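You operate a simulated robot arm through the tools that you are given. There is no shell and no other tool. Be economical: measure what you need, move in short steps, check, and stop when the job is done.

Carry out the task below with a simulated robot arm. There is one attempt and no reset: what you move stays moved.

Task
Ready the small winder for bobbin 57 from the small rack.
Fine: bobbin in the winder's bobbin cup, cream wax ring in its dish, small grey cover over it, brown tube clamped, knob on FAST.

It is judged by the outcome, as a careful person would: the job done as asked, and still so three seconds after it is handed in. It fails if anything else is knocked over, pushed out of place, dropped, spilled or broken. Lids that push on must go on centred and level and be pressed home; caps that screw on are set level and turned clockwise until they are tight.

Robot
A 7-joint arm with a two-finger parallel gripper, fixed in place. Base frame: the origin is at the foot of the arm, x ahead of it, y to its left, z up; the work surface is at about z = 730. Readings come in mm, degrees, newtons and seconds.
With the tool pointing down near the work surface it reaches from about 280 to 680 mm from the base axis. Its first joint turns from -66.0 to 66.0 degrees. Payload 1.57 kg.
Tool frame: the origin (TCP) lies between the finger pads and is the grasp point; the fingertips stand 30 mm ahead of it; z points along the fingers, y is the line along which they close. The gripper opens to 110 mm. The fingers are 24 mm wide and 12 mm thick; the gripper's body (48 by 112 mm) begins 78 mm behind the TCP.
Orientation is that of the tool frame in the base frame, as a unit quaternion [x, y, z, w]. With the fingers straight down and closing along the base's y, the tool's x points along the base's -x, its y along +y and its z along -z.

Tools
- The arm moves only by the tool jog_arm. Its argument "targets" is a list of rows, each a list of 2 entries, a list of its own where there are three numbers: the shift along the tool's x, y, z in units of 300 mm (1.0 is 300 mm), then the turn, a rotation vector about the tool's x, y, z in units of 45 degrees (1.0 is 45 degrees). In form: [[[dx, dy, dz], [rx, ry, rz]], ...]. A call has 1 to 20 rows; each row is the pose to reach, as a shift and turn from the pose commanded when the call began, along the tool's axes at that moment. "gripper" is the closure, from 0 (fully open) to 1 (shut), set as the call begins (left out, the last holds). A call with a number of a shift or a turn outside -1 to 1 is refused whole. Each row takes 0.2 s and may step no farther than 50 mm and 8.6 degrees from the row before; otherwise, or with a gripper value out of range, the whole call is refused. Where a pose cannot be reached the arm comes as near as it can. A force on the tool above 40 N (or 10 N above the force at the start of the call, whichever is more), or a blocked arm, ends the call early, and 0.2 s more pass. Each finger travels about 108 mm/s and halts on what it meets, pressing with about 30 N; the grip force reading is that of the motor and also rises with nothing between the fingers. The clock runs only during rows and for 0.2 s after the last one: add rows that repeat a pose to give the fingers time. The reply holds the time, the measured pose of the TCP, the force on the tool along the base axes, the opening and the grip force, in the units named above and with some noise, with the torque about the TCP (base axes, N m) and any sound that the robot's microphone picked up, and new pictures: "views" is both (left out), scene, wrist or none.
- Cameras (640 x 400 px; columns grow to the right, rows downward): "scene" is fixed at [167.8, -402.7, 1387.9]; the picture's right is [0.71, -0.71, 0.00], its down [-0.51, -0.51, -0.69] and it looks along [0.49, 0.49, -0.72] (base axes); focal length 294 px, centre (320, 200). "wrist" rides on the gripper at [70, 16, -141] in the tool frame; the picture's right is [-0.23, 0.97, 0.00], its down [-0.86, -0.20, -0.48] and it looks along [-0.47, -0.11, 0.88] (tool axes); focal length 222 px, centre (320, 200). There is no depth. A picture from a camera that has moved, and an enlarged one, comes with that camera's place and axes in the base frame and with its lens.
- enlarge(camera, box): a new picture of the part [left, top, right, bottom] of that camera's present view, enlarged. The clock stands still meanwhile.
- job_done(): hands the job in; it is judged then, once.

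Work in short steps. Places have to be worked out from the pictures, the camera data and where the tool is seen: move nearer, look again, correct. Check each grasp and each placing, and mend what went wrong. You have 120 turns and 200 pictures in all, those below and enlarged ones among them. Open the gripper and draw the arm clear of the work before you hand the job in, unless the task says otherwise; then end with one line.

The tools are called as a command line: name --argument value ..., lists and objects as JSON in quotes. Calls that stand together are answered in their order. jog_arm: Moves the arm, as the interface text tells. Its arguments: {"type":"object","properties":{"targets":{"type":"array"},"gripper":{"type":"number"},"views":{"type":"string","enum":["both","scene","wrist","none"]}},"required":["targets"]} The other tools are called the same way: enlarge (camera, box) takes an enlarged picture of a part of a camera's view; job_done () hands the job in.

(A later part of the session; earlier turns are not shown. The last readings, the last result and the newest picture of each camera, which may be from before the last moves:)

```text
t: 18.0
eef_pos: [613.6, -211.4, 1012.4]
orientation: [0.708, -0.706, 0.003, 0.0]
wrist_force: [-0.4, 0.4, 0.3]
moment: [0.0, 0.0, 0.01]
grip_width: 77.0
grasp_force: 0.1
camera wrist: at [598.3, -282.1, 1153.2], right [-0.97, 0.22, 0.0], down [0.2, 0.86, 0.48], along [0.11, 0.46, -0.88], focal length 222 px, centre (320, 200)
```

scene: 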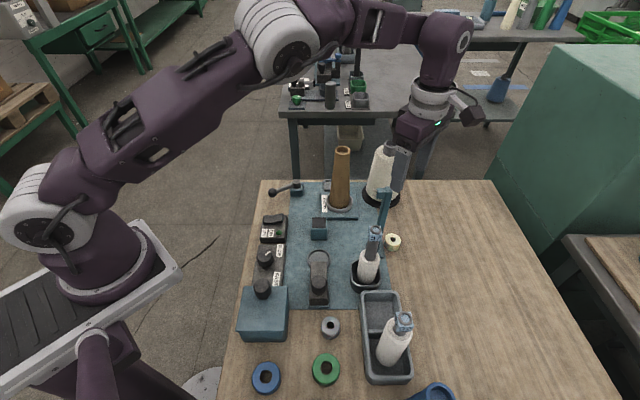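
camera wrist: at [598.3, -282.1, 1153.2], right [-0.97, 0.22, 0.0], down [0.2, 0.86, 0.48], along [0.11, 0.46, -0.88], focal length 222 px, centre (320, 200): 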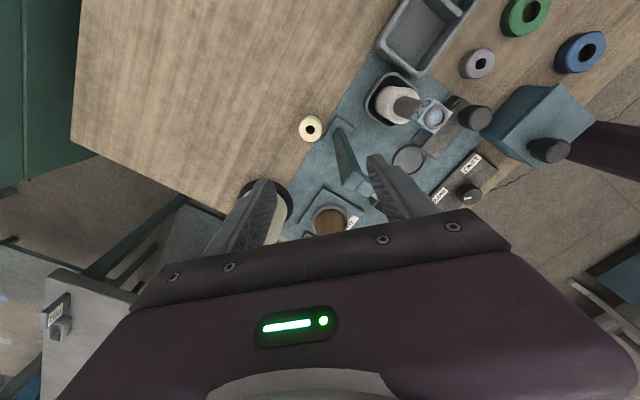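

Ring re-measured near (632, -213). Continue the turn another 50°.

jog_arm --targets '[[[0, -0.01, 0], [0, 0, -0.18]], [[0, -0.02, 0], [0, 0, -0.36]], [[0, -0.03, 0], [0, 0, -0.54]], [[0.0, -0.045, 0], [0, 0, -0.72]], [[0.005, -0.06, 0], [0, 0, -0.9]], [[0.005, -0.06, 0], [0, 0, -1.0]]]' --views "both"

enlarge --camera "wrist" --box '[220, 80, 400, 240]'

```text
t: 19.4
eef_pos: [629.4, -214.1, 1012.5]
orientation: [0.925, -0.381, 0.002, 0.002]
wrist_force: [0.0, 0.3, 0.3]
moment: [0.0, 0.0, 0.0]
grip_width: 77.1
grasp_force: 0.0
camera wrist: at [669.5, -275.1, 1153.5], right [-0.85, -0.53, 0.0], down [-0.47, 0.75, 0.47], along [-0.25, 0.4, -0.88], focal length 222 px, centre (320, 200)
```

scene: 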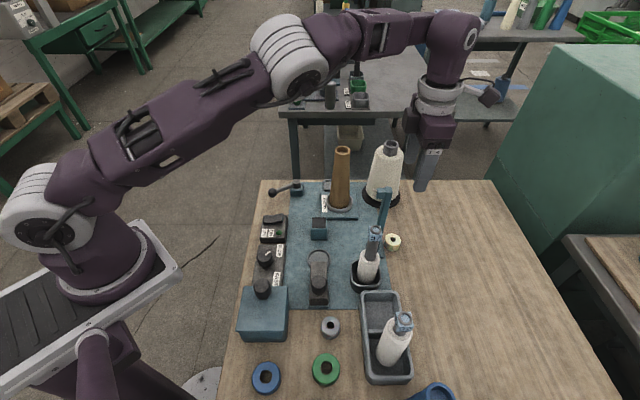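
wrist: 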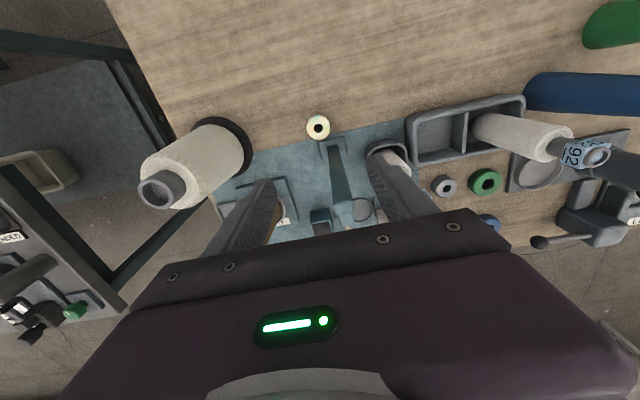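

```text
2.50 times, centred on (310, 160) of wrist
camera zoom: at [669.5, -275.1, 1153.5], right [-0.85, -0.53, 0.0], down [-0.47, 0.75, 0.47], along [-0.25, 0.4, -0.88], focal length 555 px, centre (345, 300)
```

zoom: 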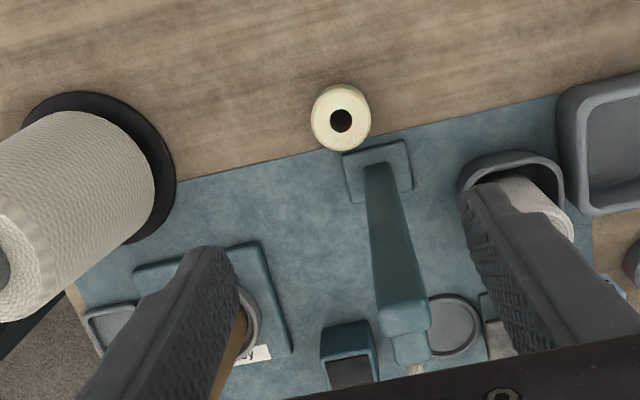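

Ring confirmed at (633, -213); the post is at (589, -194). I check the gripper's profile to judge clearance from the post.

enlarge --camera "scene" --box '[370, 60, 520, 210]'

```text
2.67 times, centred on (445, 135) of scene
camera zoom: at [167.8, -402.7, 1387.9], right [0.71, -0.71, 0.0], down [-0.51, -0.51, -0.69], along [0.49, 0.49, -0.72], focal length 784 px, centre (-13, 373)
```

zoom: 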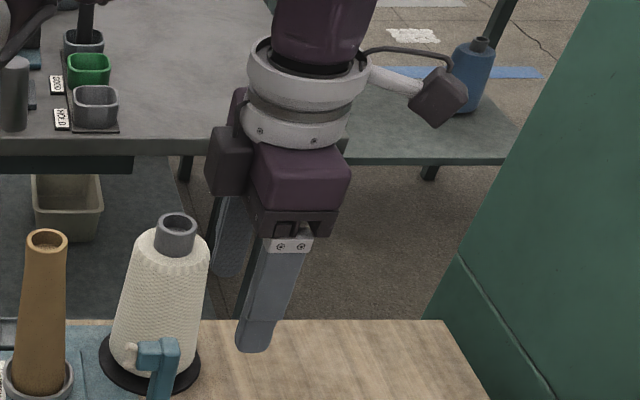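

A block on the gripper's back side and the camera on the other would both be close to the post. The best fit puts the post between the camera and the body edge (tool x pointing to about 121°), offset by 8 mm. I turn the tool back clockwise in stages.

jog_arm --targets '[[[0, 0, 0], [0, 0, 0.18]], [[0, 0, 0], [0, 0, 0.36]], [[0, 0, 0], [0, 0, 0.54]], [[0, 0, 0], [0, 0, 0.72]], [[0, 0, 0], [0, 0, 0.9]], [[0, 0, 0], [0, 0, 1.0]]]' --views "none"

jog_arm --targets '[[[0, 0, 0], [0, 0, 0.18]], [[0, 0, 0], [0, 0, 0.36]], [[0, 0, 0], [0, 0, 0.54]], [[0, 0, 0], [0, 0, 0.72]], [[0, 0, 0], [0, 0, 0.9]], [[0, 0, 0], [0, 0, 1.0]]]' --views "none"

jog_arm --targets '[[[0, 0, 0], [0, 0, 0.18]], [[0, 0, 0], [0, 0, 0.36]], [[0, 0, 0], [0, 0, 0.54]], [[0, 0, 0], [0, 0, 0.72]], [[0, 0, 0], [0, 0, 0.9]], [[0, 0, 0], [0, 0, 1.0]]]' --views "none"

jog_arm --targets '[[[0, 0, 0], [0, 0, 0.18]], [[0, 0, 0], [0, 0, 0.36]], [[0, 0, 0], [0, 0, 0.54]], [[0, 0, 0], [0, 0, 0.72]], [[0, 0, 0], [0, 0, 0.9]], [[0, 0, 0], [0, 0, 1.0]]]' --views "none"

jog_arm --targets '[[[0, 0, 0], [0, 0, 0.16]], [[0, 0, 0], [0, 0, 0.31]]]' --views "both"

```text
t: 20.8
eef_pos: [630.0, -213.3, 1011.4]
orientation: [-0.707, 0.707, -0.003, 0.0]
wrist_force: [0.0, -0.3, -0.5]
moment: [0.02, -0.02, -0.01]
grip_width: 76.8
grasp_force: 0.0
```

```text
t: 22.2
eef_pos: [629.8, -212.6, 1010.9]
orientation: [-0.381, 0.925, -0.002, 0.001]
wrist_force: [-0.1, 0.7, 0.3]
moment: [-0.03, -0.01, 0.0]
grip_width: 77.1
grasp_force: 0.0
```

```text
t: 23.6
eef_pos: [630.9, -214.0, 1012.0]
orientation: [0.001, 1.0, -0.003, 0.001]
wrist_force: [0.2, 0.6, -0.3]
moment: [0.0, 0.01, 0.0]
grip_width: 77.3
grasp_force: 0.2
```

```text
t: 25.0
eef_pos: [628.7, -214.4, 1011.5]
orientation: [0.384, 0.923, -0.001, 0.004]
wrist_force: [0.0, -0.1, -0.9]
moment: [-0.01, -0.02, 0.02]
grip_width: 77.0
grasp_force: 0.1
```

```text
t: 25.6
eef_pos: [629.0, -213.3, 1011.2]
orientation: [0.493, 0.87, -0.001, 0.003]
wrist_force: [0.7, 0.1, -0.3]
moment: [-0.01, -0.01, 0.04]
grip_width: 77.2
grasp_force: 0.2
camera wrist: at [609.5, -146.2, 1152.3], right [0.95, 0.31, 0.0], down [0.27, -0.83, 0.48], along [0.15, -0.46, -0.88], focal length 222 px, centre (320, 200)
```

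scene: 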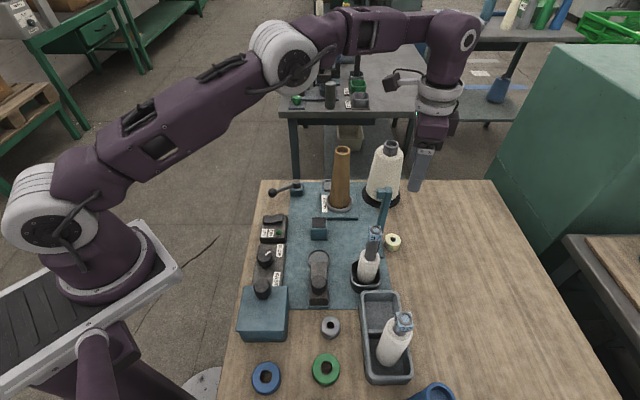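
wrist: 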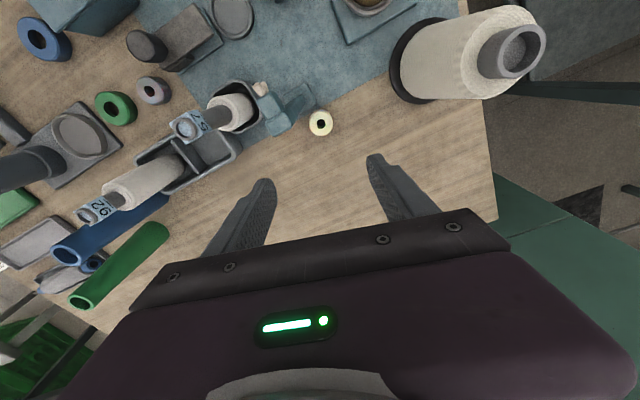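

Now shift into place and lower until the body is just above the post top, then check.

jog_arm --targets '[[[-0.03, 0.011, 0.05], [0, 0, 0]], [[-0.03, 0.011, 0.2], [0, 0, 0]], [[-0.03, 0.011, 0.34], [0, 0, 0]], [[-0.03, 0.011, 0.42], [0, 0, 0]]]' --views "both"

enlarge --camera "scene" --box '[355, 120, 475, 270]'

```text
t: 26.6
eef_pos: [637.6, -218.8, 883.5]
orientation: [0.492, 0.871, 0.0, 0.003]
wrist_force: [0.5, 0.3, -0.5]
moment: [-0.01, 0.0, 0.0]
grip_width: 77.0
grasp_force: 0.1
camera wrist: at [616.4, -151.6, 1023.9], right [0.95, 0.31, 0.0], down [0.27, -0.83, 0.48], along [0.15, -0.46, -0.88], focal length 222 px, centre (320, 200)
```

scene: 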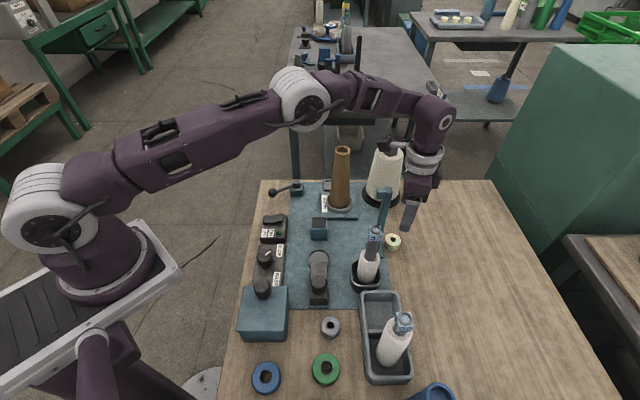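
wrist: 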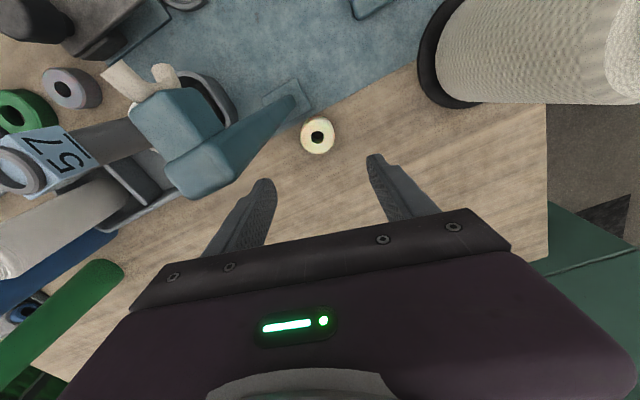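

```text
2.67 times, centred on (415, 195) of scene
camera zoom: at [167.8, -402.7, 1387.9], right [0.71, -0.71, 0.0], down [-0.51, -0.51, -0.69], along [0.49, 0.49, -0.72], focal length 784 px, centre (67, 213)
```

zoom: 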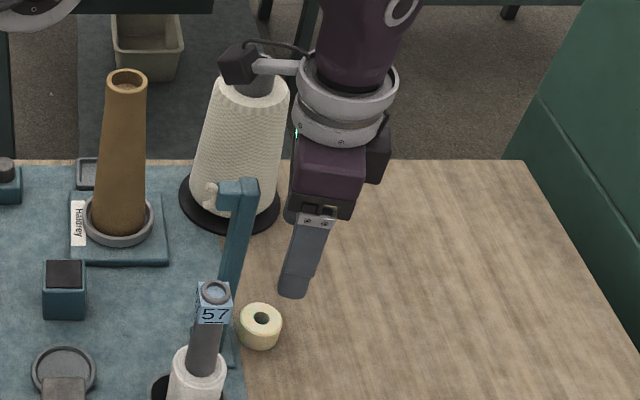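

Ring is centred between the fingers; offset a touch too large, so shift 3 mm and lower in slow steps.

jog_arm --targets '[[[0.01, 0, 0.07], [0, 0, 0]], [[0.01, 0, 0.14], [0, 0, 0]], [[0.01, 0, 0.2], [0, 0, 0]]]' --views "both"

enlarge --camera "scene" --box '[355, 150, 455, 270]'

```text
t: 27.4
eef_pos: [636.2, -219.7, 824.5]
orientation: [0.491, 0.871, -0.001, 0.002]
wrist_force: [-0.6, 0.2, -0.1]
moment: [-0.02, 0.01, -0.02]
grip_width: 77.1
grasp_force: 0.1
camera wrist: at [616.0, -150.7, 965.6], right [0.95, 0.31, 0.0], down [0.27, -0.83, 0.48], along [0.15, -0.46, -0.88], focal length 222 px, centre (320, 200)
```

scene: 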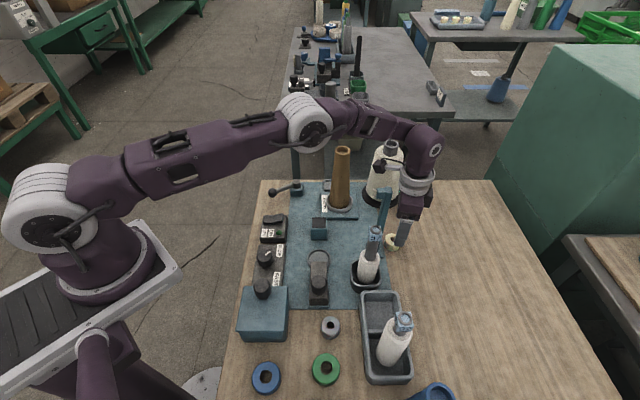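
wrist: 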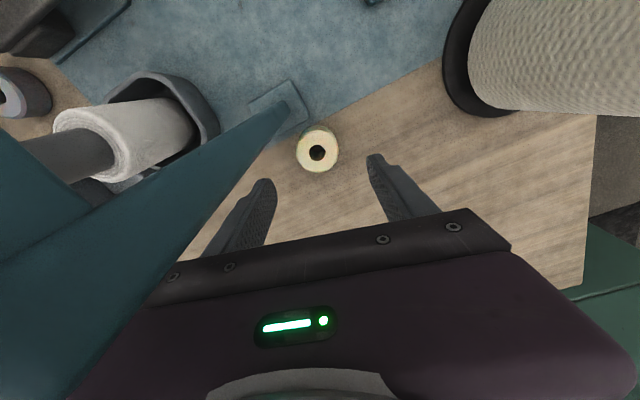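

```text
3.33 times, centred on (405, 210) of scene
camera zoom: at [167.8, -402.8, 1387.9], right [0.71, -0.71, 0.0], down [-0.51, -0.51, -0.69], along [0.49, 0.49, -0.72], focal length 980 px, centre (37, 167)
```

zoom: 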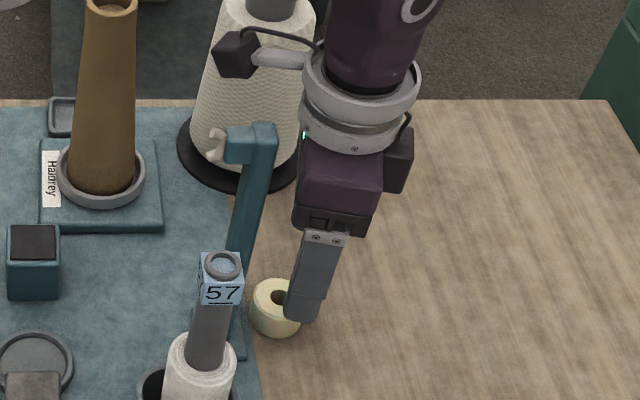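

Clearances look fine. Shift 4 mm more toward the ring and continue down.

jog_arm --targets '[[[0.014, 0, 0.0], [0, 0, 0]], [[0.014, 0, 0.06], [0, 0, 0]], [[0.014, 0, 0.12], [0, 0, 0]], [[0.014, 0, 0.16], [0, 0, 0]], [[0.014, 0, 0.185], [0, 0, 0]]]' --views "both"

enlarge --camera "scene" --box '[355, 170, 455, 270]'

```text
t: 28.6
eef_pos: [635.0, -215.0, 769.4]
orientation: [0.491, 0.871, 0.001, 0.003]
wrist_force: [0.4, -0.2, 0.6]
moment: [-0.04, 0.01, -0.03]
grip_width: 77.0
grasp_force: 0.0
camera wrist: at [614.4, -146.5, 910.2], right [0.95, 0.31, 0.0], down [0.27, -0.83, 0.48], along [0.15, -0.46, -0.88], focal length 222 px, centre (320, 200)
```

scene: 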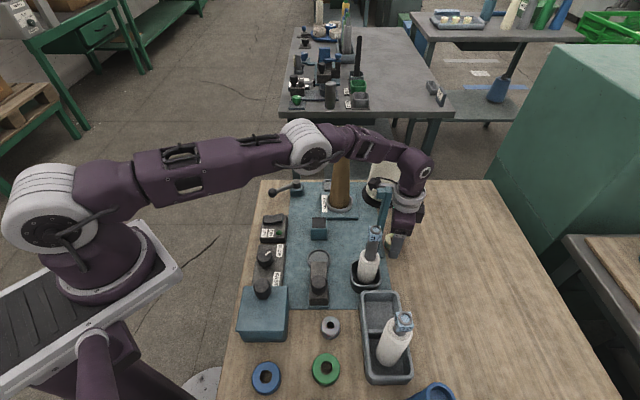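
wrist: 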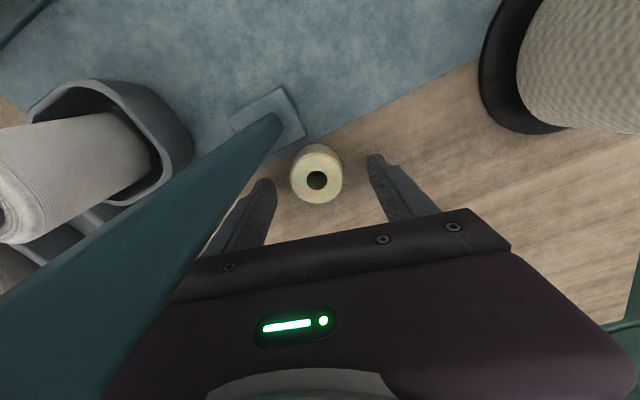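

```text
4.00 times, centred on (405, 220) of scene
camera zoom: at [167.8, -402.7, 1387.9], right [0.71, -0.71, 0.0], down [-0.51, -0.51, -0.69], along [0.49, 0.49, -0.72], focal length 1176 px, centre (-20, 120)
```

zoom: 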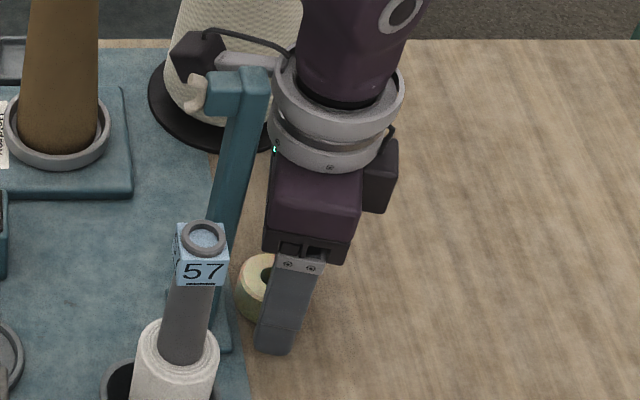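

Ring is between the pads. Close.

jog_arm --targets '[[[0, 0, 0], [0, 0, 0]], [[0, 0, 0], [0, 0, 0]], [[0, 0, 0], [0, 0, 0]]]' --gripper 1 --views "none"

jog_arm --targets '[[[0, 0, -0.04], [0, 0, 0]], [[-0.005, 0, -0.1], [0, 0, 0]]]' --views "wrist"

```text
t: 29.4
eef_pos: [635.4, -214.4, 769.8]
orientation: [0.491, 0.871, -0.001, 0.003]
wrist_force: [0.4, -0.7, -0.3]
moment: [-0.01, 0.01, -0.01]
grip_width: 39.2
grasp_force: 29.9
```

```text
t: 30.0
eef_pos: [634.3, -215.7, 800.1]
orientation: [0.492, 0.871, -0.001, 0.003]
wrist_force: [1.3, 0.3, -0.1]
moment: [0.01, -0.01, 0.02]
grip_width: 39.2
grasp_force: 30.3
camera wrist: at [614.0, -147.4, 940.5], right [0.95, 0.31, 0.0], down [0.27, -0.83, 0.48], along [0.15, -0.46, -0.88], focal length 222 px, centre (320, 200)
```

wrist: 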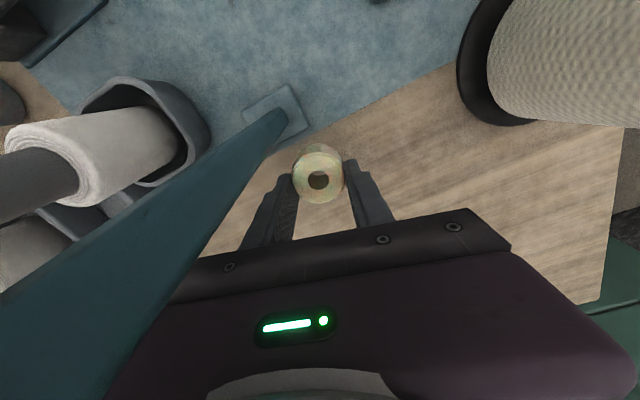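

Ring is held (39 mm). Lift clear above the post, then carry toward the dish at about (460, -107.5) while turning.

jog_arm --targets '[[[0, 0, -0.12], [0, 0, 0]], [[0, 0, -0.25], [0, 0, 0]], [[0, 0, -0.38], [0, 0, 0]], [[0, 0, -0.51], [0, 0, 0]], [[0, 0, -0.63], [0, 0, 0]], [[0, 0, -0.75], [0, 0, 0]]]' --views "none"

jog_arm --targets '[[[0.1, -0.05, 0], [0, 0, -0.17]], [[0.2, -0.1, 0], [0, 0, -0.34]], [[0.3, -0.15, 0], [0, 0, -0.51]], [[0.4, -0.2, 0], [0, 0, -0.68]], [[0.5, -0.25, 0], [0, 0, -0.85]], [[0.609, -0.31, 0], [0, 0, -1.0]]]' --views "none"

jog_arm --targets '[[[0, 0, 0], [0, 0, -0.18]], [[0, 0, 0], [0, 0, -0.36]], [[0, 0, 0], [0, 0, -0.54]], [[0, 0, 0], [0, 0, -0.72]], [[0, 0, 0], [0, 0, -0.9]], [[0, 0, 0], [0, 0, -1.0]]]' --views "none"

jog_arm --targets '[[[0, 0, 0], [0, 0, -0.16]], [[0, 0, 0], [0, 0, -0.31]]]' --views "both"

```text
t: 31.4
eef_pos: [633.7, -215.2, 1025.6]
orientation: [0.491, 0.871, -0.001, 0.003]
wrist_force: [0.1, 0.0, -0.9]
moment: [0.02, 0.0, -0.04]
grip_width: 39.4
grasp_force: 30.0
```

```text
t: 32.8
eef_pos: [460.1, -106.7, 1023.7]
orientation: [0.12, 0.993, -0.001, 0.002]
wrist_force: [-0.2, 0.2, 0.1]
moment: [-0.02, 0.01, -0.02]
grip_width: 39.1
grasp_force: 29.8
```

```text
t: 34.2
eef_pos: [461.1, -107.6, 1024.0]
orientation: [-0.27, 0.963, -0.002, 0.001]
wrist_force: [0.7, 0.7, -0.1]
moment: [0.03, 0.01, 0.02]
grip_width: 39.2
grasp_force: 29.9
```

```text
t: 34.8
eef_pos: [460.1, -106.8, 1024.2]
orientation: [-0.384, 0.923, -0.002, 0.001]
wrist_force: [-0.3, 0.0, -0.4]
moment: [0.0, 0.01, -0.04]
grip_width: 39.5
grasp_force: 30.0
camera wrist: at [401.2, -145.1, 1164.8], right [-0.53, 0.85, -0.01], down [0.74, 0.47, 0.48], along [0.41, 0.25, -0.88], focal length 222 px, centre (320, 200)
```

scene: 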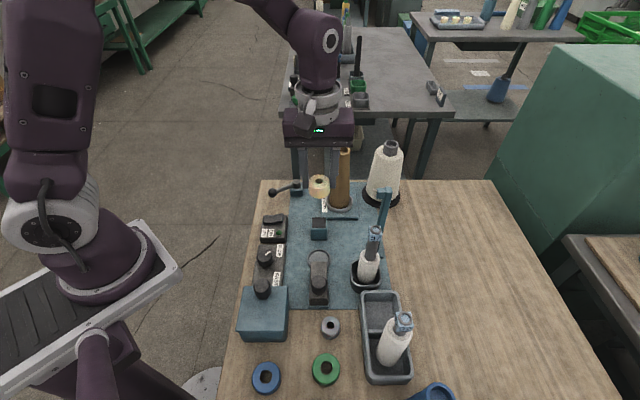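
wrist: 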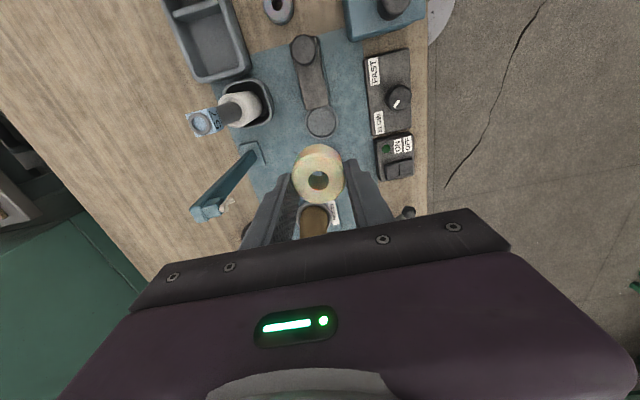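

Lower toward the dish, stopping above the rim to check alignment.

jog_arm --targets '[[[-0.01, 0, 0.15], [0, 0, 0]], [[-0.01, 0, 0.3], [0, 0, 0]], [[-0.01, 0, 0.45], [0, 0, 0]], [[-0.01, 0, 0.58], [0, 0, 0]], [[-0.01, 0, 0.68], [0, 0, 0]], [[-0.01, 0, 0.71], [0, 0, 0]]]' --views "none"

enlarge --camera "scene" --box '[280, 220, 360, 310]'

enlarge --camera "wrist" --box '[240, 90, 400, 240]'

```text
t: 36.2
eef_pos: [465.2, -105.8, 810.6]
orientation: [-0.383, 0.924, -0.003, 0.0]
wrist_force: [-0.2, -0.5, -0.6]
moment: [0.02, 0.02, 0.01]
grip_width: 39.5
grasp_force: 29.8
```

```text
4.44 times, centred on (320, 265) of scene
camera zoom: at [167.8, -402.7, 1387.9], right [0.71, -0.71, 0.0], down [-0.51, -0.51, -0.69], along [0.49, 0.49, -0.72], focal length 1307 px, centre (320, -89)
```

zoom: 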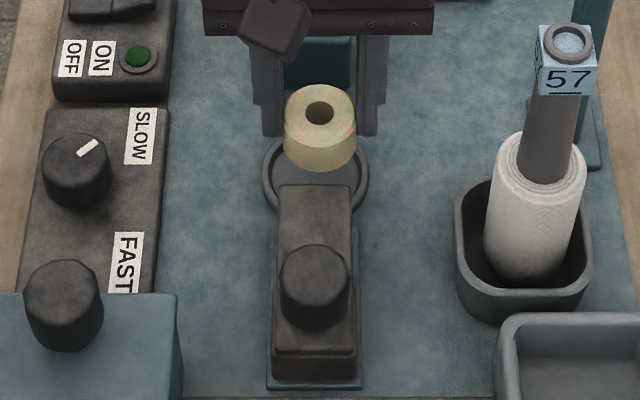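

```text
2.67 times, centred on (320, 165) of wrist
camera zoom: at [404.7, -143.2, 950.5], right [-0.53, 0.85, -0.01], down [0.74, 0.47, 0.48], along [0.41, 0.25, -0.88], focal length 592 px, centre (320, 293)
```

zoom: 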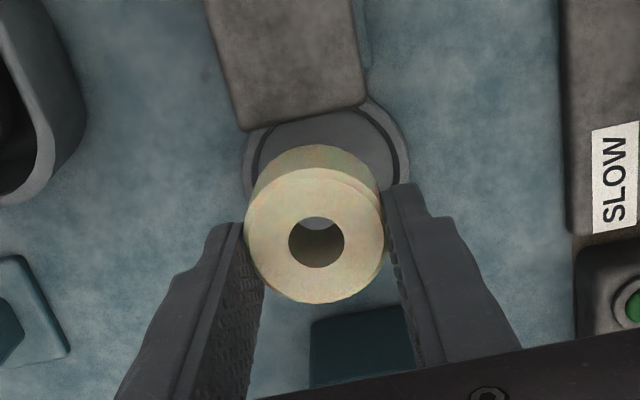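

Adjust 2.7 mm sideways and lower until contact.

jog_arm --targets '[[[0.003, 0.009, 0.03], [0, 0, 0]], [[0.003, 0.009, 0.06], [0, 0, 0]], [[0.003, 0.009, 0.085], [0, 0, 0]]]' --views "none"

enlarge --camera "scene" --box '[290, 230, 350, 300]'

enlarge --camera "wrist" --box '[240, 90, 400, 240]'

```text
t: 37.0
eef_pos: [462.6, -103.9, 785.1]
orientation: [-0.383, 0.924, -0.003, 0.002]
wrist_force: [-0.2, 0.2, -1.0]
moment: [-0.01, 0.0, 0.01]
grip_width: 39.1
grasp_force: 30.0
```

```text
5.71 times, centred on (320, 265) of scene
camera zoom: at [167.8, -402.7, 1387.9], right [0.71, -0.71, 0.0], down [-0.51, -0.51, -0.69], along [0.49, 0.49, -0.72], focal length 1680 px, centre (320, -171)
```

zoom: 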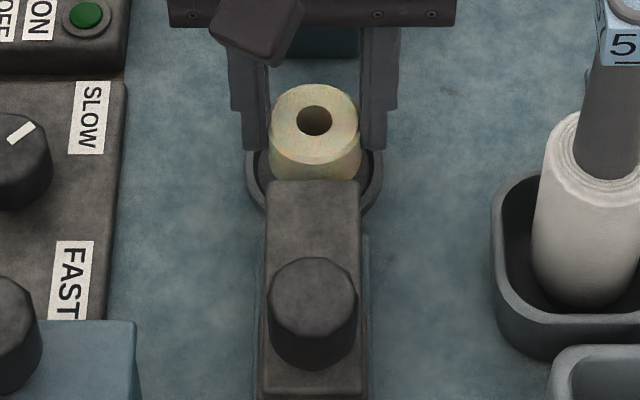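

```text
2.67 times, centred on (320, 165) of wrist
camera zoom: at [403.0, -141.8, 926.6], right [-0.53, 0.85, -0.01], down [0.74, 0.47, 0.48], along [0.41, 0.25, -0.88], focal length 592 px, centre (320, 293)
```

zoom: 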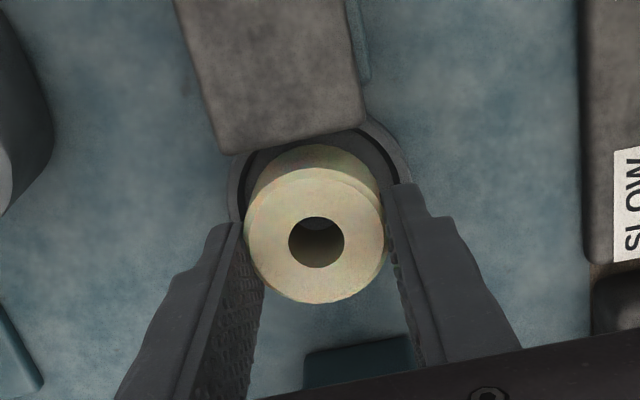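

Centred. Continue down to contact.

jog_arm --targets '[[[0, 0, 0.015], [0, 0, 0]], [[0, 0, 0.025], [0, 0, 0]], [[0, 0, 0.033], [0, 0, 0]], [[0, 0, 0.04], [0, 0, 0]]]' --views "none"

enlarge --camera "scene" --box '[290, 230, 350, 300]'

enlarge --camera "wrist" --box '[240, 90, 400, 240]'

```text
t: 38.0
eef_pos: [461.7, -104.3, 773.4]
orientation: [-0.382, 0.924, -0.003, 0.001]
wrist_force: [-3.3, 1.3, 12.8]
moment: [0.17, 0.19, -0.03]
grip_width: 39.0
grasp_force: 29.5
```

```text
5.71 times, centred on (320, 265) of scene
camera zoom: at [167.6, -402.7, 1388.0], right [0.71, -0.71, 0.0], down [-0.51, -0.51, -0.69], along [0.49, 0.49, -0.72], focal length 1680 px, centre (320, -171)
```

zoom: 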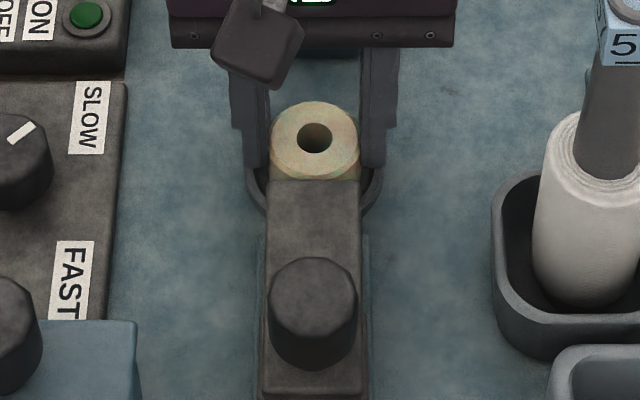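

```text
2.67 times, centred on (320, 165) of wrist
camera zoom: at [401.9, -142.7, 915.2], right [-0.53, 0.85, -0.01], down [0.74, 0.47, 0.48], along [0.41, 0.25, -0.88], focal length 592 px, centre (320, 293)
```

zoom: 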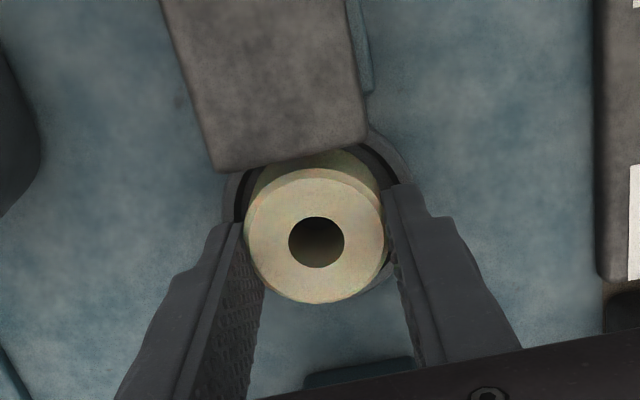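

Seated at about 4 mm above bench level. Release slightly and check.

jog_arm --targets '[[[0, 0, -0.003], [0, 0, 0]], [[0, 0, -0.003], [0, 0, 0]], [[0, 0, -0.003], [0, 0, 0]]]' --gripper 0.4 --views "none"

jog_arm --targets '[[[0, 0, -0.1], [0, 0, 0]], [[0, 0, -0.25], [0, 0, 0]], [[0, 0, -0.4], [0, 0, 0]]]' --views "both"

enlarge --camera "scene" --box '[290, 230, 350, 310]'

enlarge --camera "wrist" --box '[240, 60, 440, 220]'

```text
t: 38.8
eef_pos: [462.5, -104.7, 773.6]
orientation: [-0.383, 0.924, -0.002, 0.0]
wrist_force: [-0.1, -0.2, -0.2]
moment: [0.01, -0.02, 0.04]
grip_width: 66.0
grasp_force: 0.1
```

```text
t: 39.6
eef_pos: [459.3, -104.8, 898.0]
orientation: [-0.384, 0.923, -0.002, 0.001]
wrist_force: [-0.8, -0.6, -0.3]
moment: [0.0, -0.01, -0.01]
grip_width: 66.1
grasp_force: 0.0
camera wrist: at [399.4, -142.5, 1038.1], right [-0.53, 0.85, 0.0], down [0.74, 0.47, 0.48], along [0.41, 0.25, -0.88], focal length 222 px, centre (320, 200)
```

scene: 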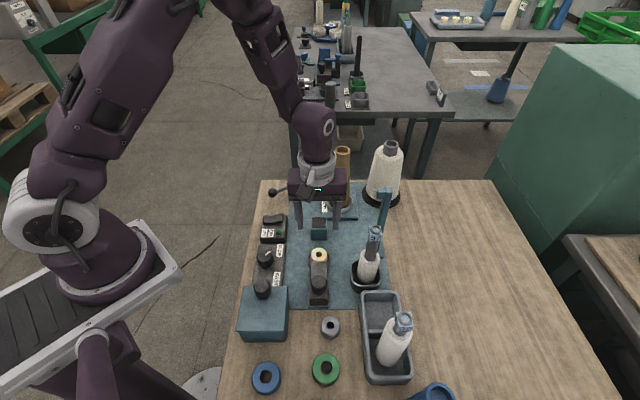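
wrist: 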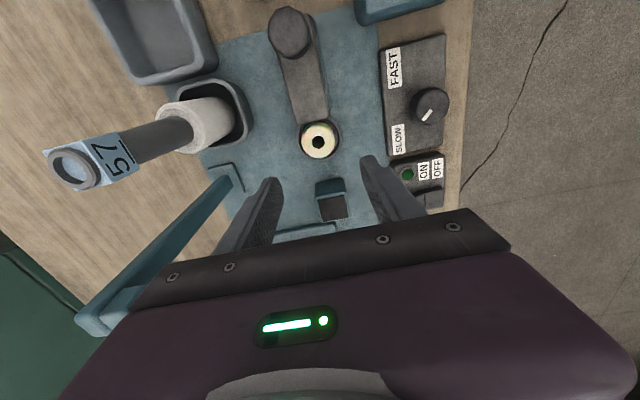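

```text
5.00 times, centred on (320, 270) of scene
camera zoom: at [167.8, -402.7, 1387.9], right [0.71, -0.71, 0.0], down [-0.51, -0.51, -0.69], along [0.49, 0.49, -0.72], focal length 1470 px, centre (320, -150)
```

zoom: 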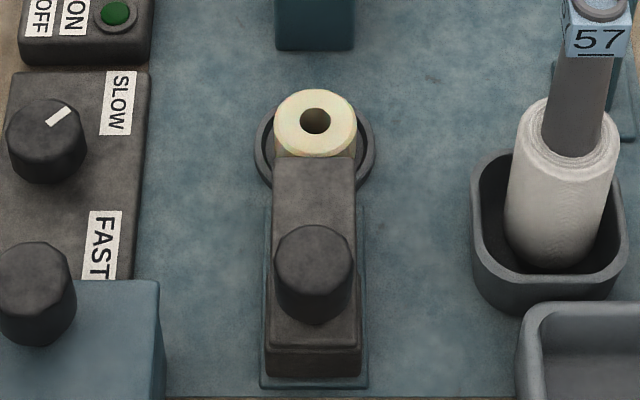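

```text
2.50 times, centred on (340, 140) of wrist
camera zoom: at [399.4, -142.5, 1038.1], right [-0.53, 0.85, 0.0], down [0.74, 0.47, 0.48], along [0.41, 0.25, -0.88], focal length 555 px, centre (270, 350)
```

zoom: 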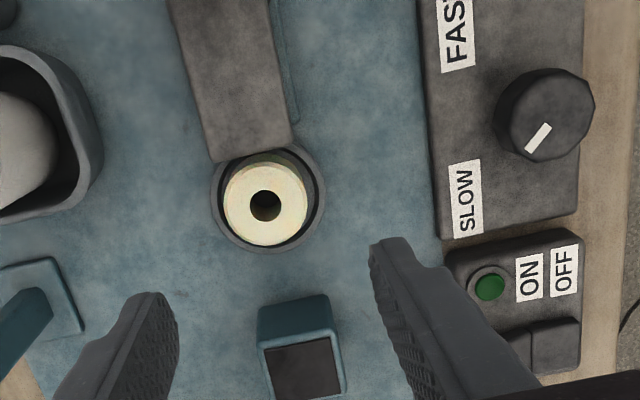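

The ring sits in the dish. Next I go over the cover's knob and look closely at it.

jog_arm --targets '[[[0.12, 0, 0], [0, 0, 0]], [[0.24, -0.006, 0], [0, 0, 0]], [[0.342, -0.012, 0], [0, 0, 0]]]' --views "both"

enlarge --camera "wrist" --box '[240, 60, 420, 220]'

enlarge --camera "scene" --box '[290, 230, 350, 310]'

```text
t: 40.4
eef_pos: [390.0, -180.7, 896.4]
orientation: [-0.383, 0.924, -0.002, 0.001]
wrist_force: [-0.8, 0.9, -0.2]
moment: [0.02, 0.03, -0.01]
grip_width: 66.0
grasp_force: 0.0
camera wrist: at [329.9, -218.5, 1036.7], right [-0.53, 0.85, -0.01], down [0.74, 0.47, 0.48], along [0.41, 0.25, -0.88], focal length 222 px, centre (320, 200)
```

scene: 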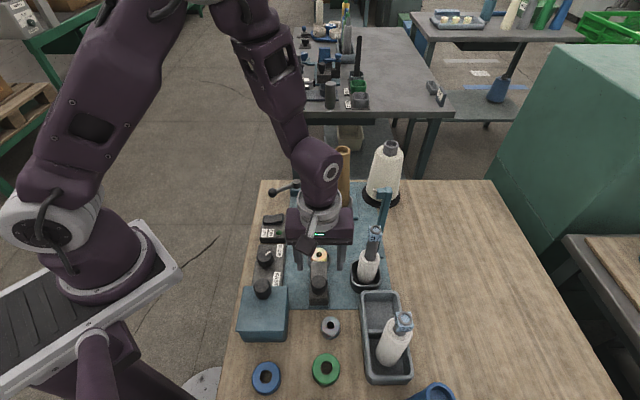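
wrist: 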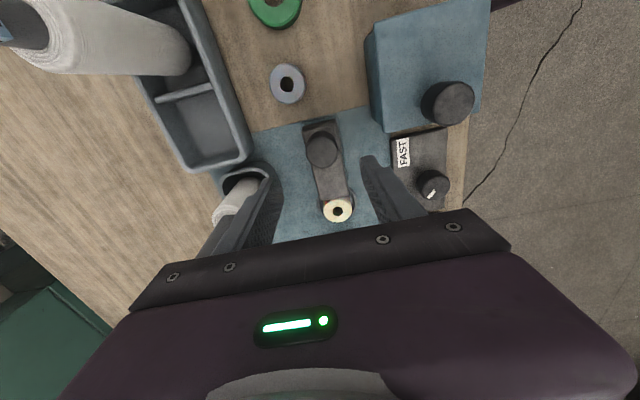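

```text
2.50 times, centred on (330, 140) of wrist
camera zoom: at [329.9, -218.5, 1036.7], right [-0.53, 0.85, -0.01], down [0.74, 0.47, 0.48], along [0.41, 0.25, -0.88], focal length 555 px, centre (295, 350)
```

zoom: 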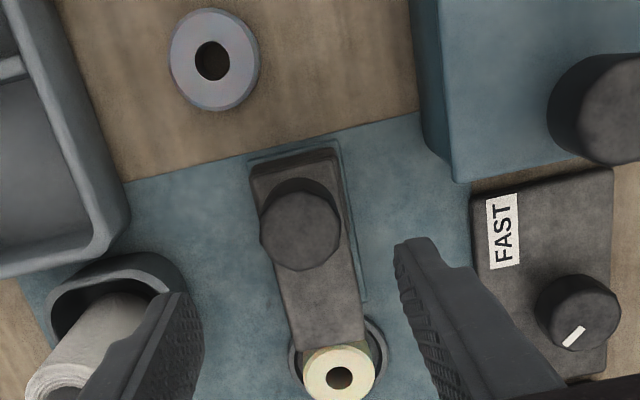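

```text
5.00 times, centred on (320, 270) of scene
camera zoom: at [167.8, -402.7, 1387.9], right [0.71, -0.71, 0.0], down [-0.51, -0.51, -0.69], along [0.49, 0.49, -0.72], focal length 1470 px, centre (320, -150)
```

zoom: 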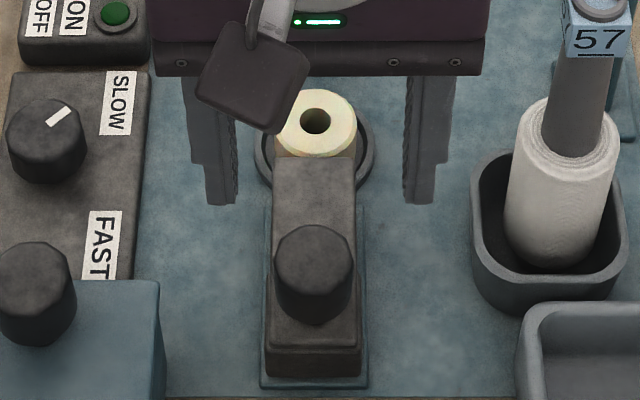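

Knob top is at about (386, -182.5, 812), with the bar top about 786. Lower around the knob and close.

jog_arm --targets '[[[0.014, 0.004, 0.08], [0, 0, 0]], [[0.014, 0.004, 0.16], [0, 0, 0]], [[0.014, 0.004, 0.245], [0, 0, 0]]]' --views "none"

enlarge --camera "wrist" --box '[240, 80, 400, 240]'

enlarge --camera "scene" --box '[290, 230, 350, 310]'

```text
t: 41.2
eef_pos: [387.2, -182.7, 819.2]
orientation: [-0.383, 0.924, -0.003, 0.001]
wrist_force: [-0.1, -0.3, 0.4]
moment: [-0.02, 0.0, 0.03]
grip_width: 66.0
grasp_force: 0.0
```

```text
2.50 times, centred on (320, 160) of wrist
camera zoom: at [326.8, -220.0, 961.2], right [-0.53, 0.85, -0.01], down [0.74, 0.47, 0.48], along [0.41, 0.25, -0.88], focal length 555 px, centre (320, 300)
```

zoom: 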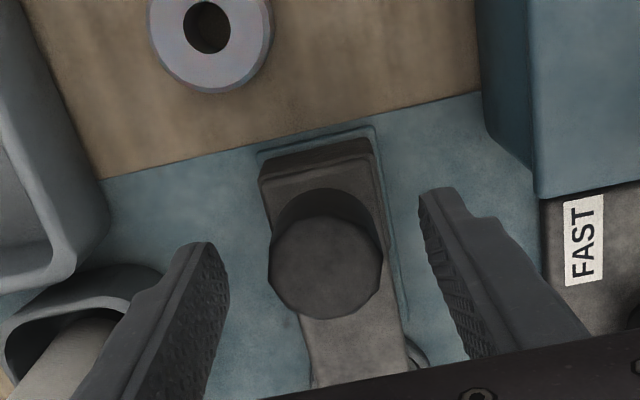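

```text
5.00 times, centred on (320, 270) of scene
camera zoom: at [167.8, -402.7, 1387.9], right [0.71, -0.71, 0.0], down [-0.51, -0.51, -0.69], along [0.49, 0.49, -0.72], focal length 1470 px, centre (320, -150)
```

zoom: 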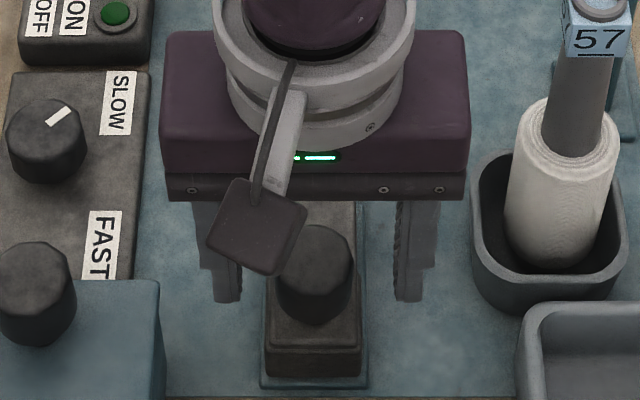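

Aligned. Close on the knob.

jog_arm --targets '[[[0, 0, 0], [0, 0, 0]], [[0, 0, 0], [0, 0, 0]], [[0, 0, 0], [0, 0, 0]]]' --gripper 1 --views "none"

jog_arm --targets '[[[-0.015, 0, 0], [0, 0, 0]], [[-0.03, 0, 0], [0, 0, 0]], [[-0.05, 0, 0], [0, 0, 0]]]' --views "both"

enlarge --camera "scene" --box '[290, 230, 350, 310]'

```text
t: 42.0
eef_pos: [385.4, -181.3, 819.7]
orientation: [-0.382, 0.924, -0.001, 0.0]
wrist_force: [-9.4, 14.6, -2.0]
moment: [0.85, 0.64, 0.06]
grip_width: 33.3
grasp_force: 40.8
```

```text
t: 42.8
eef_pos: [394.4, -170.1, 819.4]
orientation: [-0.383, 0.924, -0.001, -0.001]
wrist_force: [-15.8, 15.3, -22.6]
moment: [0.47, 1.08, -0.01]
grip_width: 33.2
grasp_force: 41.3
camera wrist: at [336.8, -208.6, 961.2], right [-0.53, 0.85, 0.0], down [0.74, 0.47, 0.48], along [0.41, 0.25, -0.88], focal length 222 px, centre (320, 200)
```

scene: 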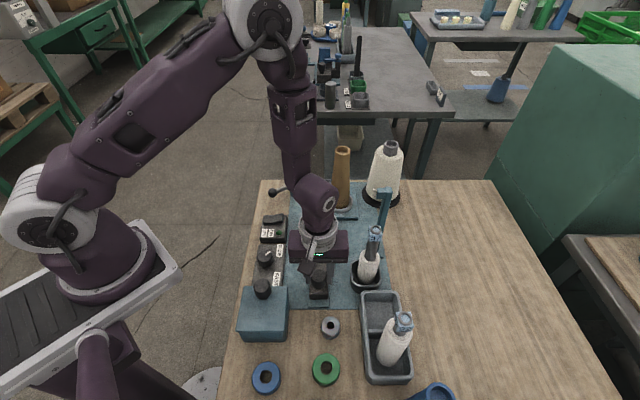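
wrist: 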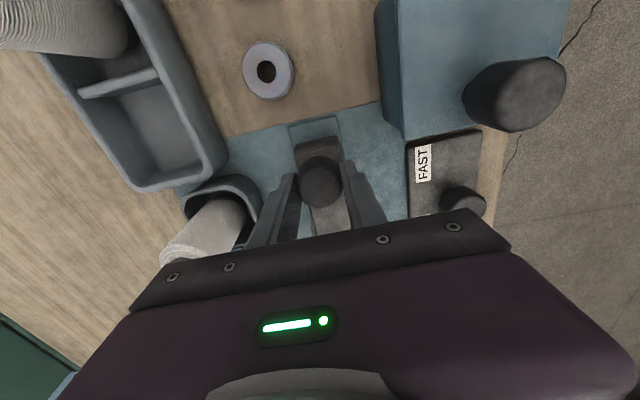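

```text
5.00 times, centred on (320, 270) of scene
camera zoom: at [167.8, -402.6, 1388.0], right [0.71, -0.71, 0.0], down [-0.51, -0.51, -0.69], along [0.49, 0.49, -0.72], focal length 1470 px, centre (320, -150)
```

zoom: 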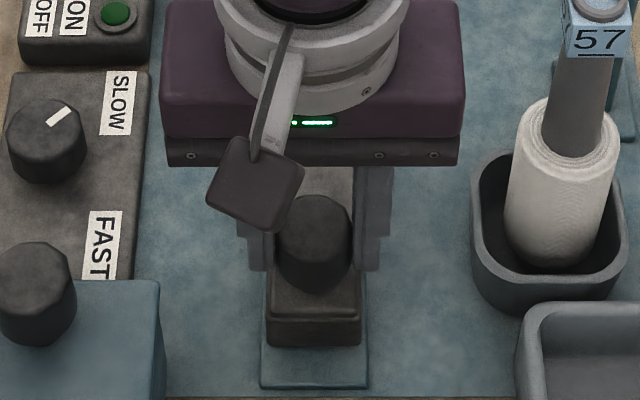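

It slides: the whole cover carriage moved about 15 mm. I continue along the rail, easing the side load slightly.

jog_arm --targets '[[[-0.02, 0.007, 0.003], [0, 0, 0]], [[-0.04, 0.007, 0.003], [0, 0, 0]], [[-0.06, 0.007, 0.003], [0, 0, 0]], [[-0.08, 0.007, 0.003], [0, 0, 0]]]' --views "both"

enlarge --camera "scene" --box '[290, 230, 350, 310]'

```text
t: 43.8
eef_pos: [412.9, -152.4, 819.9]
orientation: [-0.383, 0.924, -0.002, 0.0]
wrist_force: [-14.6, 12.6, 9.4]
moment: [0.89, 0.68, -0.16]
grip_width: 33.3
grasp_force: 40.7
camera wrist: at [353.6, -190.7, 961.1], right [-0.53, 0.85, -0.01], down [0.74, 0.47, 0.48], along [0.41, 0.25, -0.88], focal length 222 px, centre (320, 200)
```

scene: 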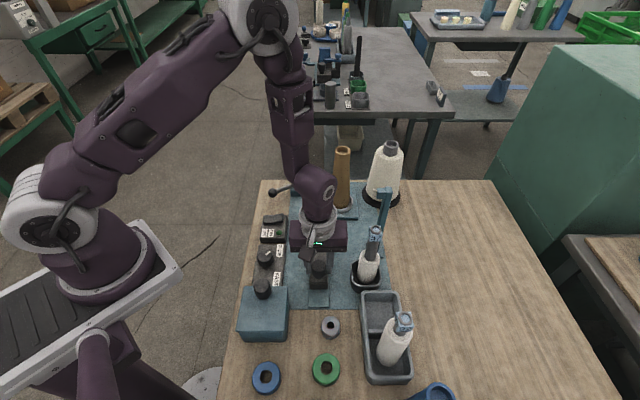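
wrist: 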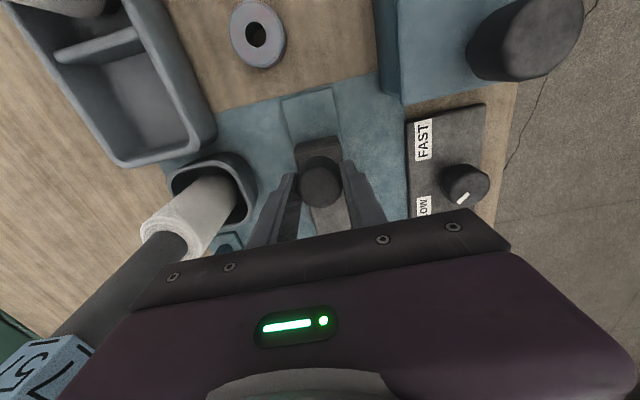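

```text
5.00 times, centred on (320, 270) of scene
camera zoom: at [167.4, -402.4, 1388.1], right [0.71, -0.71, 0.0], down [-0.51, -0.51, -0.69], along [0.49, 0.49, -0.72], focal length 1470 px, centre (320, -150)
```

zoom: 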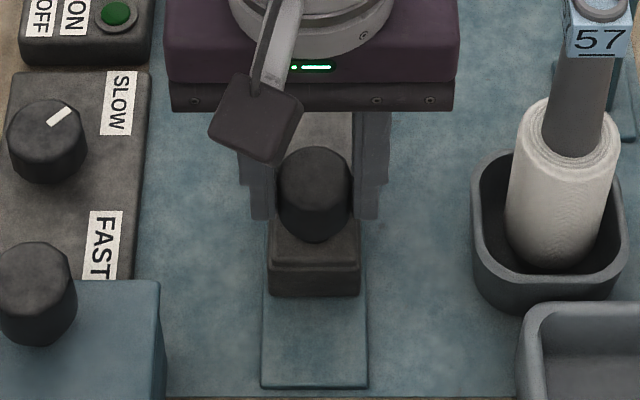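

Continue until the stop.

jog_arm --targets '[[[-0.02, 0, 0.0], [0, 0, 0]], [[-0.04, 0, 0.0], [0, 0, 0]], [[-0.06, 0, 0.0], [0, 0, 0]], [[-0.08, 0, 0.0], [0, 0, 0]], [[-0.1, 0, 0.0], [0, 0, 0]]]' --views "none"

enlarge --camera "scene" --box '[290, 230, 350, 310]'

```text
t: 45.0
eef_pos: [438.3, -128.9, 821.2]
orientation: [-0.386, 0.923, -0.002, 0.005]
wrist_force: [-0.6, 0.3, 0.3]
moment: [0.0, -0.04, 0.02]
grip_width: 0.0
grasp_force: 21.7
```

```text
5.00 times, centred on (320, 270) of scene
camera zoom: at [167.9, -402.7, 1387.9], right [0.71, -0.71, 0.0], down [-0.51, -0.51, -0.69], along [0.49, 0.49, -0.72], focal length 1470 px, centre (320, -150)
```

zoom: 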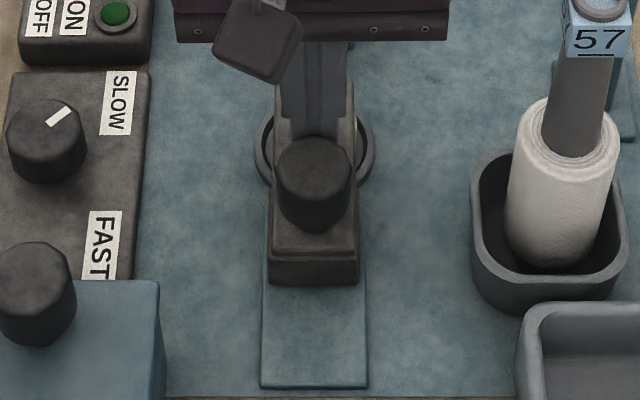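

The carriage hit its end stop and the fingers slipped off the knob. Raise and inspect.

jog_arm --targets '[[[0, 0, -0.1], [0, 0, 0]], [[0.1, 0, -0.25], [0, 0, 0]], [[0.25, 0, -0.3], [0, 0, 0]], [[0.4, 0, -0.3], [0, 0, 0]], [[0.5, 0, -0.3], [0, 0, 0]]]' --gripper 0.4 --views "both"

enlarge --camera "scene" --box '[280, 220, 360, 310]'

enlarge --camera "wrist" --box '[240, 80, 420, 240]'

```text
refused: row 2 steps farther than a row can; nothing moved
```

```text
4.44 times, centred on (320, 265) of scene
camera zoom: at [167.9, -402.7, 1387.9], right [0.71, -0.71, 0.0], down [-0.51, -0.51, -0.69], along [0.49, 0.49, -0.72], focal length 1307 px, centre (320, -89)
```

zoom: 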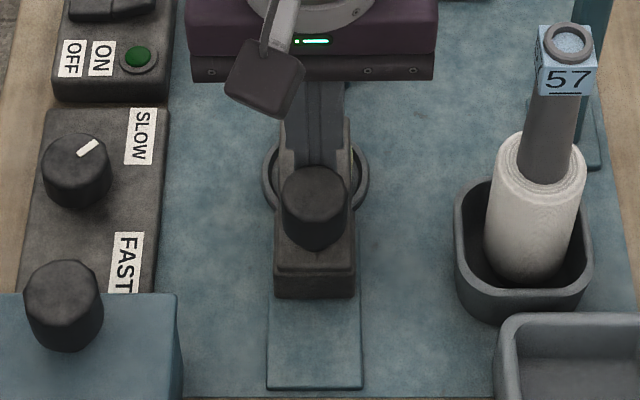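

```text
2.50 times, centred on (330, 160) of wrist
camera zoom: at [377.1, -167.1, 961.2], right [-0.53, 0.85, -0.01], down [0.74, 0.47, 0.49], along [0.41, 0.25, -0.87], focal length 555 px, centre (295, 300)
```

zoom: 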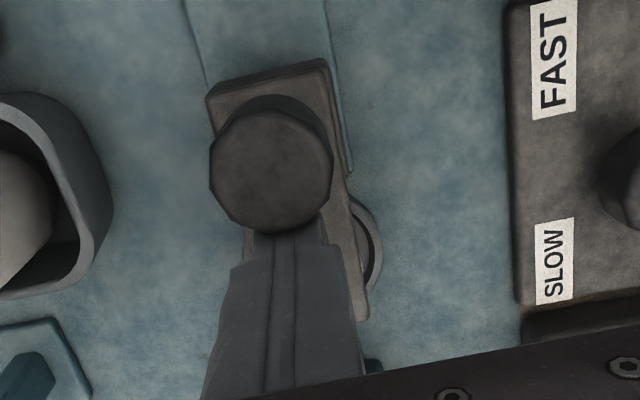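

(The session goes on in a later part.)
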